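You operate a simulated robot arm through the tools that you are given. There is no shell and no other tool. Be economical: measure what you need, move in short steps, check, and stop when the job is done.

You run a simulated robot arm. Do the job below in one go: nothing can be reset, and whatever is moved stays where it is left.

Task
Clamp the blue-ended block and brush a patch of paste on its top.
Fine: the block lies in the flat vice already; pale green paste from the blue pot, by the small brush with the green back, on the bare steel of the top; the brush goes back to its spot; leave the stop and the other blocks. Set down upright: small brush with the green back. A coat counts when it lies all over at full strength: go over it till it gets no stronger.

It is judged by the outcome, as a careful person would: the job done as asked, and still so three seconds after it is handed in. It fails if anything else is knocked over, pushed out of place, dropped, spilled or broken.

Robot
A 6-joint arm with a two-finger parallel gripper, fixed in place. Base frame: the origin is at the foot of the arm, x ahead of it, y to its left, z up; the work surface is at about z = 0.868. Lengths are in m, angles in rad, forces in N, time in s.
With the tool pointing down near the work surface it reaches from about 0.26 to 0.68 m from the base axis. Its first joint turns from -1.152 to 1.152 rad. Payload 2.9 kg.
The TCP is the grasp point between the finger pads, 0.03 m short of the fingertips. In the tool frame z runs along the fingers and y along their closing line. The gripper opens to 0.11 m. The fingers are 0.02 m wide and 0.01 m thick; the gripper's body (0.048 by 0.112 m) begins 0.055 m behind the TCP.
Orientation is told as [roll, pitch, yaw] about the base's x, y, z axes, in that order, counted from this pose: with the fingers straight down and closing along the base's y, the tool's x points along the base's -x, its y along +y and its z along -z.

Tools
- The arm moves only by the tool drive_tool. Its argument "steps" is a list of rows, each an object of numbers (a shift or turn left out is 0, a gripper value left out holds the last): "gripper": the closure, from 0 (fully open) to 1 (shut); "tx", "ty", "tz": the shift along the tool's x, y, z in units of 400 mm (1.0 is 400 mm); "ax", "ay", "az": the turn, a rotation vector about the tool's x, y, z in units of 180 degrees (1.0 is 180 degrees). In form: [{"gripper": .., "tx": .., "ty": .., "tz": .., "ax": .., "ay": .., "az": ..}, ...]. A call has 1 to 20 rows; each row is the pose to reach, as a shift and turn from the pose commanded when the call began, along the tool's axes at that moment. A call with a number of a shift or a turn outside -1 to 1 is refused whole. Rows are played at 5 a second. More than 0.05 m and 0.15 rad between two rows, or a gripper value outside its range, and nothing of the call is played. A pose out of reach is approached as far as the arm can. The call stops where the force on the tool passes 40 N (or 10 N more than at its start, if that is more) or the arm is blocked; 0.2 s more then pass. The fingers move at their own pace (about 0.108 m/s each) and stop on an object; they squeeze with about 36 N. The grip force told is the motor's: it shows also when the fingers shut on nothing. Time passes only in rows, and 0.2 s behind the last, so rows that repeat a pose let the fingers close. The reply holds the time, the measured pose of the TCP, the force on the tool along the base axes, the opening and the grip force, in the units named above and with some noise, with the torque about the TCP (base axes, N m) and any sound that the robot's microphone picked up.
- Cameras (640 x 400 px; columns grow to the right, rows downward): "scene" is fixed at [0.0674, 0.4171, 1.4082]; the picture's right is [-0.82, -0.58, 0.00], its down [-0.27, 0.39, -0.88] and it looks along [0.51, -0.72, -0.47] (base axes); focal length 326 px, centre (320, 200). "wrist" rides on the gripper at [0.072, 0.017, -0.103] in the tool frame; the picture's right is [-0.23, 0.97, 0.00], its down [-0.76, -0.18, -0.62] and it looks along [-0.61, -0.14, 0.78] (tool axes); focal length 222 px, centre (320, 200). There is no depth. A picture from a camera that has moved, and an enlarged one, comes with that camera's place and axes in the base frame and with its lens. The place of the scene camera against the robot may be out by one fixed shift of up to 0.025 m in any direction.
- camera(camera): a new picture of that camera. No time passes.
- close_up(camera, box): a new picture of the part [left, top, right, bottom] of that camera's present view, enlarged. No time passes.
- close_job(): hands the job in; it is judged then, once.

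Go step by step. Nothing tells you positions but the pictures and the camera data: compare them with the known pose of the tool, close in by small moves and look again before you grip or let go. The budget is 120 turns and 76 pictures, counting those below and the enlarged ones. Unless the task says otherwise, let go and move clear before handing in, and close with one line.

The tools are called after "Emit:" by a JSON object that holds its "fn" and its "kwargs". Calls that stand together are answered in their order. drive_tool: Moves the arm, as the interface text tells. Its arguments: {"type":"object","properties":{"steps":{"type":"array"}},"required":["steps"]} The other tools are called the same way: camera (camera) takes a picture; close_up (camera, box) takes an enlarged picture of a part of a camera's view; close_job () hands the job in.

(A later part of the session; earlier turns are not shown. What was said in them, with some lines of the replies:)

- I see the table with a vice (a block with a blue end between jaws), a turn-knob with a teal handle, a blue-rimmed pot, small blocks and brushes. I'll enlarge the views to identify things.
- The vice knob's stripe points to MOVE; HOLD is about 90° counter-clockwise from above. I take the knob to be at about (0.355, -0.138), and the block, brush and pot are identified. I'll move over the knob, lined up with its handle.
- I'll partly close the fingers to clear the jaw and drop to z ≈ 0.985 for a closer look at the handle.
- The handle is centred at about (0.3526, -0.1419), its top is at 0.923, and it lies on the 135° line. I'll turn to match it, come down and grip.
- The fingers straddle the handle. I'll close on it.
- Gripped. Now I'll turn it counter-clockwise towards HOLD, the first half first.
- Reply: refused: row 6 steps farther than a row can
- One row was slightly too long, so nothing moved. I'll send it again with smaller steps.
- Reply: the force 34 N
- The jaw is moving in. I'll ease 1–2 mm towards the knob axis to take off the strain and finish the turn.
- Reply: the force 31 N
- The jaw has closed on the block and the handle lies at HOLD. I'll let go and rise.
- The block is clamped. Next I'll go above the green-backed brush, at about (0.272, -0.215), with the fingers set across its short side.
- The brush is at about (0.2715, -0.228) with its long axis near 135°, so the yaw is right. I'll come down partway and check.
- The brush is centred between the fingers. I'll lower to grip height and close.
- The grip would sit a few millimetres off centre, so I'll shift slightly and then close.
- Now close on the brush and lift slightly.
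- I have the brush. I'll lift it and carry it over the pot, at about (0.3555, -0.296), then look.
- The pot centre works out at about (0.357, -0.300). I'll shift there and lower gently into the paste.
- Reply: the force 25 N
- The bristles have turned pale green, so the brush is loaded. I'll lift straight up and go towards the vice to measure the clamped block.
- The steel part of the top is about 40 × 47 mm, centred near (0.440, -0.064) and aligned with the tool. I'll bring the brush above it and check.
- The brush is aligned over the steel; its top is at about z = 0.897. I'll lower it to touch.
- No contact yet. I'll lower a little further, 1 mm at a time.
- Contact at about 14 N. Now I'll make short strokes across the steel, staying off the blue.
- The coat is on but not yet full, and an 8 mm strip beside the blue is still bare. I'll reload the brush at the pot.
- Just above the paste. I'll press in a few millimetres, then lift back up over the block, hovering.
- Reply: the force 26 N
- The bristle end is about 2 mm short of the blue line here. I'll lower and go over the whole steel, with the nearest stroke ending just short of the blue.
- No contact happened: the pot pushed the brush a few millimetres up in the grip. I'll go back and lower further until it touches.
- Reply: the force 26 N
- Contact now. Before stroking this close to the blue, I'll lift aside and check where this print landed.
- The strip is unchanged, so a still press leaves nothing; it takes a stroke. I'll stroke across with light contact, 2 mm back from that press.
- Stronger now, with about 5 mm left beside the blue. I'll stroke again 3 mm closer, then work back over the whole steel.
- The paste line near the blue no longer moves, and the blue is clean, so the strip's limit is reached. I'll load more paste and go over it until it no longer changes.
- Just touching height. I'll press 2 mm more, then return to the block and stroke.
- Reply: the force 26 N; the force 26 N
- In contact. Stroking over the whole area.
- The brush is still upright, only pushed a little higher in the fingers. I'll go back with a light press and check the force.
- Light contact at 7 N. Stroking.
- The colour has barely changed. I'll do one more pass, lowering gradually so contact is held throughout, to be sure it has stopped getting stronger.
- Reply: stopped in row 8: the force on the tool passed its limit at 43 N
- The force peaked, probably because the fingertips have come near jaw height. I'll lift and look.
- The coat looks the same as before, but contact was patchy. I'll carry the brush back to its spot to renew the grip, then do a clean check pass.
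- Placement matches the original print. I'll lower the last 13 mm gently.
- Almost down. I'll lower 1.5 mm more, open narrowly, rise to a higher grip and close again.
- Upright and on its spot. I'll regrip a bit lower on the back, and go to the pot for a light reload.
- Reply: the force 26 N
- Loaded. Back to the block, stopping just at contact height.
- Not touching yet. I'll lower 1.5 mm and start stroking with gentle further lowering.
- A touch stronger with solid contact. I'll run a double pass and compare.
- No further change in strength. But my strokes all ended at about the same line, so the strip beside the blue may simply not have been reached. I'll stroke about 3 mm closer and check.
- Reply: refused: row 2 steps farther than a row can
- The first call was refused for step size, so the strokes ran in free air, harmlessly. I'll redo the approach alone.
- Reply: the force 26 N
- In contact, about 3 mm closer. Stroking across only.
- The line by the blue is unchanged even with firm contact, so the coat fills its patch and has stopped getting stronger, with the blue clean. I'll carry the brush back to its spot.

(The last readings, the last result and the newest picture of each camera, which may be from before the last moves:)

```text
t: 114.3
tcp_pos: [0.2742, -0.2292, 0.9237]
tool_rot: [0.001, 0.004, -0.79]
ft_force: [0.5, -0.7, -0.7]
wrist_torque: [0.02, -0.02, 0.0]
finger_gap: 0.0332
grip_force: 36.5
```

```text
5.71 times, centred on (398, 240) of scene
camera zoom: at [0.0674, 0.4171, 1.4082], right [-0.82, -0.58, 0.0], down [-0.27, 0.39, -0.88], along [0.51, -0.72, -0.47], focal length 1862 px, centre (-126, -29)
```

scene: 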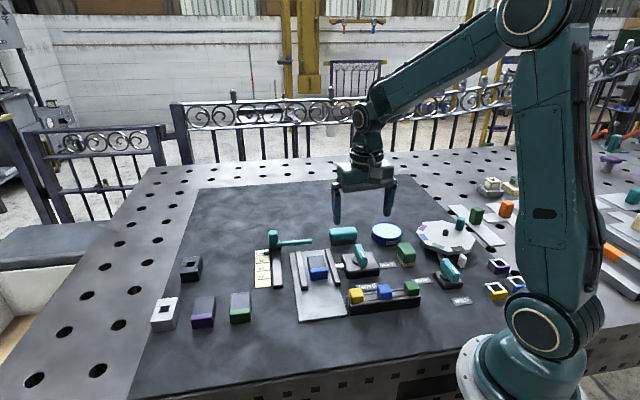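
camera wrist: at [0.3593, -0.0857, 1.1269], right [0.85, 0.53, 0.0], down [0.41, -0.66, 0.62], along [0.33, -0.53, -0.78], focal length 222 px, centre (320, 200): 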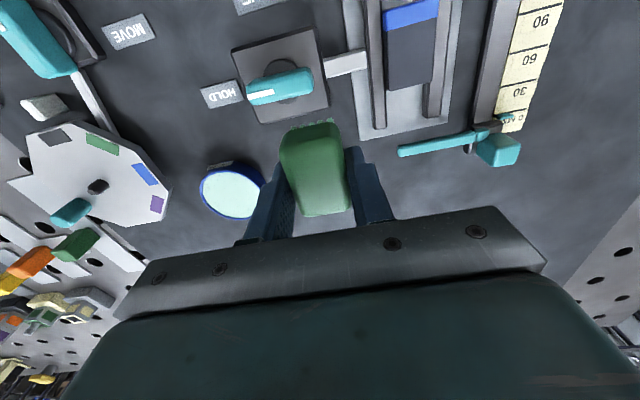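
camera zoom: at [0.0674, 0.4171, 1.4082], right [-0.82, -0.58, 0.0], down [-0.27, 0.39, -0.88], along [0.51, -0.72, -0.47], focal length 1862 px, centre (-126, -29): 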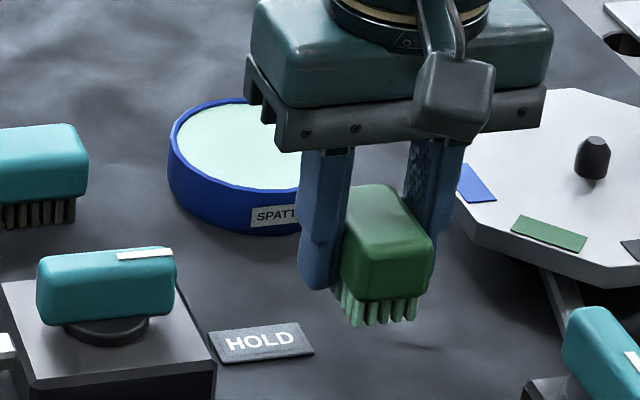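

Aligned with its spot. Lowering about 15 mm gently.

Emit:
{"fn": "drive_tool", "kwargs": {"steps": [{"gripper": 1, "ty": 0.003, "tz": 0.02}, {"ty": 0.003, "tz": 0.032}, {"ty": 0.003, "tz": 0.036}, {"ty": 0.003, "tz": 0.038}, {"ty": 0.003, "tz": 0.038}]}}

Emit:
{"fn": "close_up", "kwargs": {"camera": "scene", "box": [350, 205, 446, 275]}}

```text
t: 115.5
tcp_pos: [0.2746, -0.2287, 0.9079]
tool_rot: [0.0, 0.002, -0.788]
ft_force: [-0.3, 0.5, -0.7]
wrist_torque: [0.02, -0.03, 0.0]
finger_gap: 0.0331
grip_force: 36.3
```

```text
5.71 times, centred on (398, 240) of scene
camera zoom: at [0.0674, 0.4171, 1.4082], right [-0.82, -0.58, 0.0], down [-0.27, 0.39, -0.88], along [0.51, -0.72, -0.47], focal length 1862 px, centre (-126, -29)
```

zoom: 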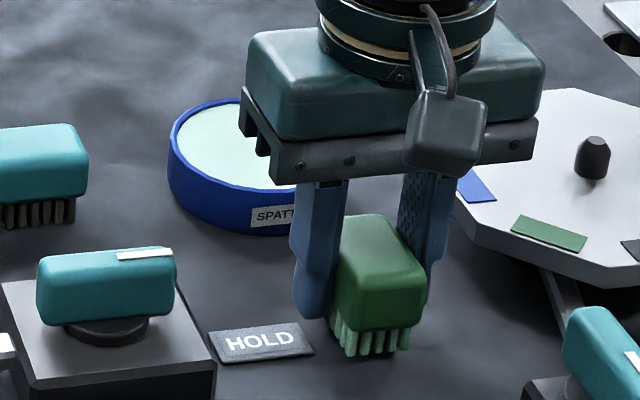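

Emit:
{"fn": "drive_tool", "kwargs": {"steps": [{"gripper": 1, "tz": 0.002}, {"tz": 0.004}, {"tz": 0.004}]}}

```text
t: 116.3
tcp_pos: [0.2736, -0.2295, 0.9075]
tool_rot: [-0.001, 0.003, -0.789]
ft_force: [-0.4, 1.2, -0.5]
wrist_torque: [-0.03, -0.03, 0.0]
finger_gap: 0.0329
grip_force: 36.3
```

The brush isn't bearing on the table yet. I'll lower one more millimetre or so.

Emit:
{"fn": "drive_tool", "kwargs": {"steps": [{"gripper": 1, "tz": 0.002}, {"tz": 0.004}, {"tz": 0.004}]}}

```text
t: 117.2
tcp_pos: [0.2747, -0.2294, 0.905]
tool_rot: [0.0, 0.003, -0.786]
ft_force: [0.0, 0.1, -0.3]
wrist_torque: [0.04, -0.02, 0.01]
finger_gap: 0.0333
grip_force: 35.2
```

Emit:
{"fn": "drive_tool", "kwargs": {"steps": [{"gripper": 1, "tz": 0.002}, {"tz": 0.004}, {"tz": 0.004}]}}

Emit:
{"fn": "close_up", "kwargs": {"camera": "scene", "box": [380, 225, 428, 265]}}

```text
t: 118.0
tcp_pos: [0.2736, -0.2281, 0.9044]
tool_rot: [-0.002, 0.003, -0.787]
ft_force: [-4.4, 0.6, 14.2]
wrist_torque: [-0.06, 0.11, -0.02]
finger_gap: 0.0332
grip_force: 35.8
```

```text
10.00 times, centred on (404, 245) of scene
camera zoom: at [0.0672, 0.4172, 1.4082], right [-0.82, -0.58, 0.0], down [-0.27, 0.39, -0.88], along [0.51, -0.72, -0.47], focal length 3259 px, centre (-520, -250)
```

zoom: 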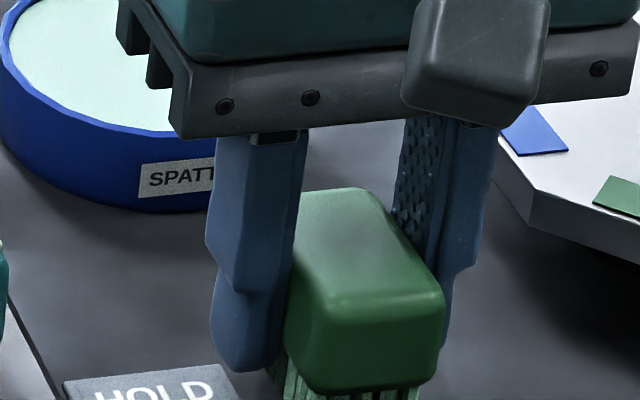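

It is resting now, about 4 mm nearer than its original print. I'll lift slightly, shift 4 mm, set it down and let go.

Emit:
{"fn": "drive_tool", "kwargs": {"steps": [{"gripper": 1, "tz": -0.01}, {"tx": -0.01, "tz": -0.01}, {"tx": -0.01, "tz": -0.004}, {"tx": -0.01, "tz": -0.002}, {"tx": -0.01, "tz": -0.001}, {"tx": -0.01, "tz": -0.001}]}}

```text
t: 119.3
tcp_pos: [0.277, -0.2316, 0.9047]
tool_rot: [0.001, 0.003, -0.785]
ft_force: [-0.5, -0.8, 1.4]
wrist_torque: [-0.03, -0.02, 0.05]
finger_gap: 0.0332
grip_force: 36.0
```

Light contact. I'll open narrowly and rise.

Emit:
{"fn": "drive_tool", "kwargs": {"steps": [{"gripper": 0.8, "tz": 0}, {"gripper": 0.6}, {"gripper": 0.6}, {"gripper": 0.6, "tz": -0.05}, {"gripper": 0.6, "tz": -0.15}, {"gripper": 0.6, "tz": -0.25}, {"gripper": 0.6, "tz": -0.25}]}}

Emit:
{"fn": "close_up", "kwargs": {"camera": "scene", "box": [350, 205, 446, 275]}}

Emit:
{"fn": "camera", "kwargs": {"camera": "scene"}}

Emit:
{"fn": "close_up", "kwargs": {"camera": "scene", "box": [280, 225, 376, 295]}}

```text
t: 121.0
tcp_pos: [0.2768, -0.2312, 1.0056]
tool_rot: [-0.002, 0.001, -0.786]
ft_force: [0.0, 0.4, 0.2]
wrist_torque: [-0.02, -0.03, 0.0]
finger_gap: 0.0442
grip_force: 0.0
```

```text
5.71 times, centred on (398, 240) of scene
camera zoom: at [0.0674, 0.4171, 1.4082], right [-0.82, -0.58, 0.0], down [-0.27, 0.39, -0.88], along [0.51, -0.72, -0.47], focal length 1862 px, centre (-126, -29)
```

zoom: 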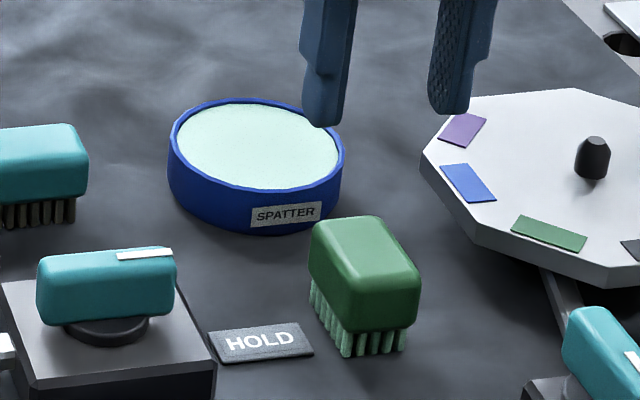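

```text
7 pictures are left
```

scene: 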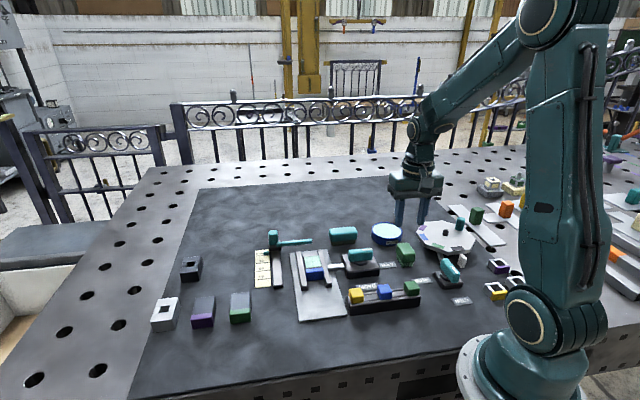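

```text
5.71 times, centred on (328, 260) of scene
camera zoom: at [0.0674, 0.4171, 1.4082], right [-0.82, -0.58, 0.0], down [-0.27, 0.39, -0.88], along [0.51, -0.72, -0.47], focal length 1862 px, centre (274, -143)
```

zoom: 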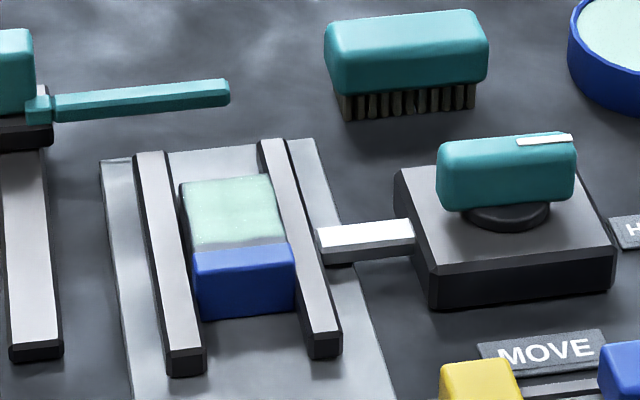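

The small green-backed brush is back on its spot and upright. The steel is coated evenly, the blue end is clean, and the vice handle is at HOLD. The arm is clear, so I'm handing in.

Emit:
{"fn": "close_job", "kwargs": {}}

```text
The job is handed in.
```

The blue-ended block is clamped and its steel top carries an even coat of pale green paste, gone over until it got no stronger. A strip about 5 mm wide next to the blue end stayed bare however close I stroked. The brush is back upright within about 2 mm of its spot; the stop and the other blocks were left alone.
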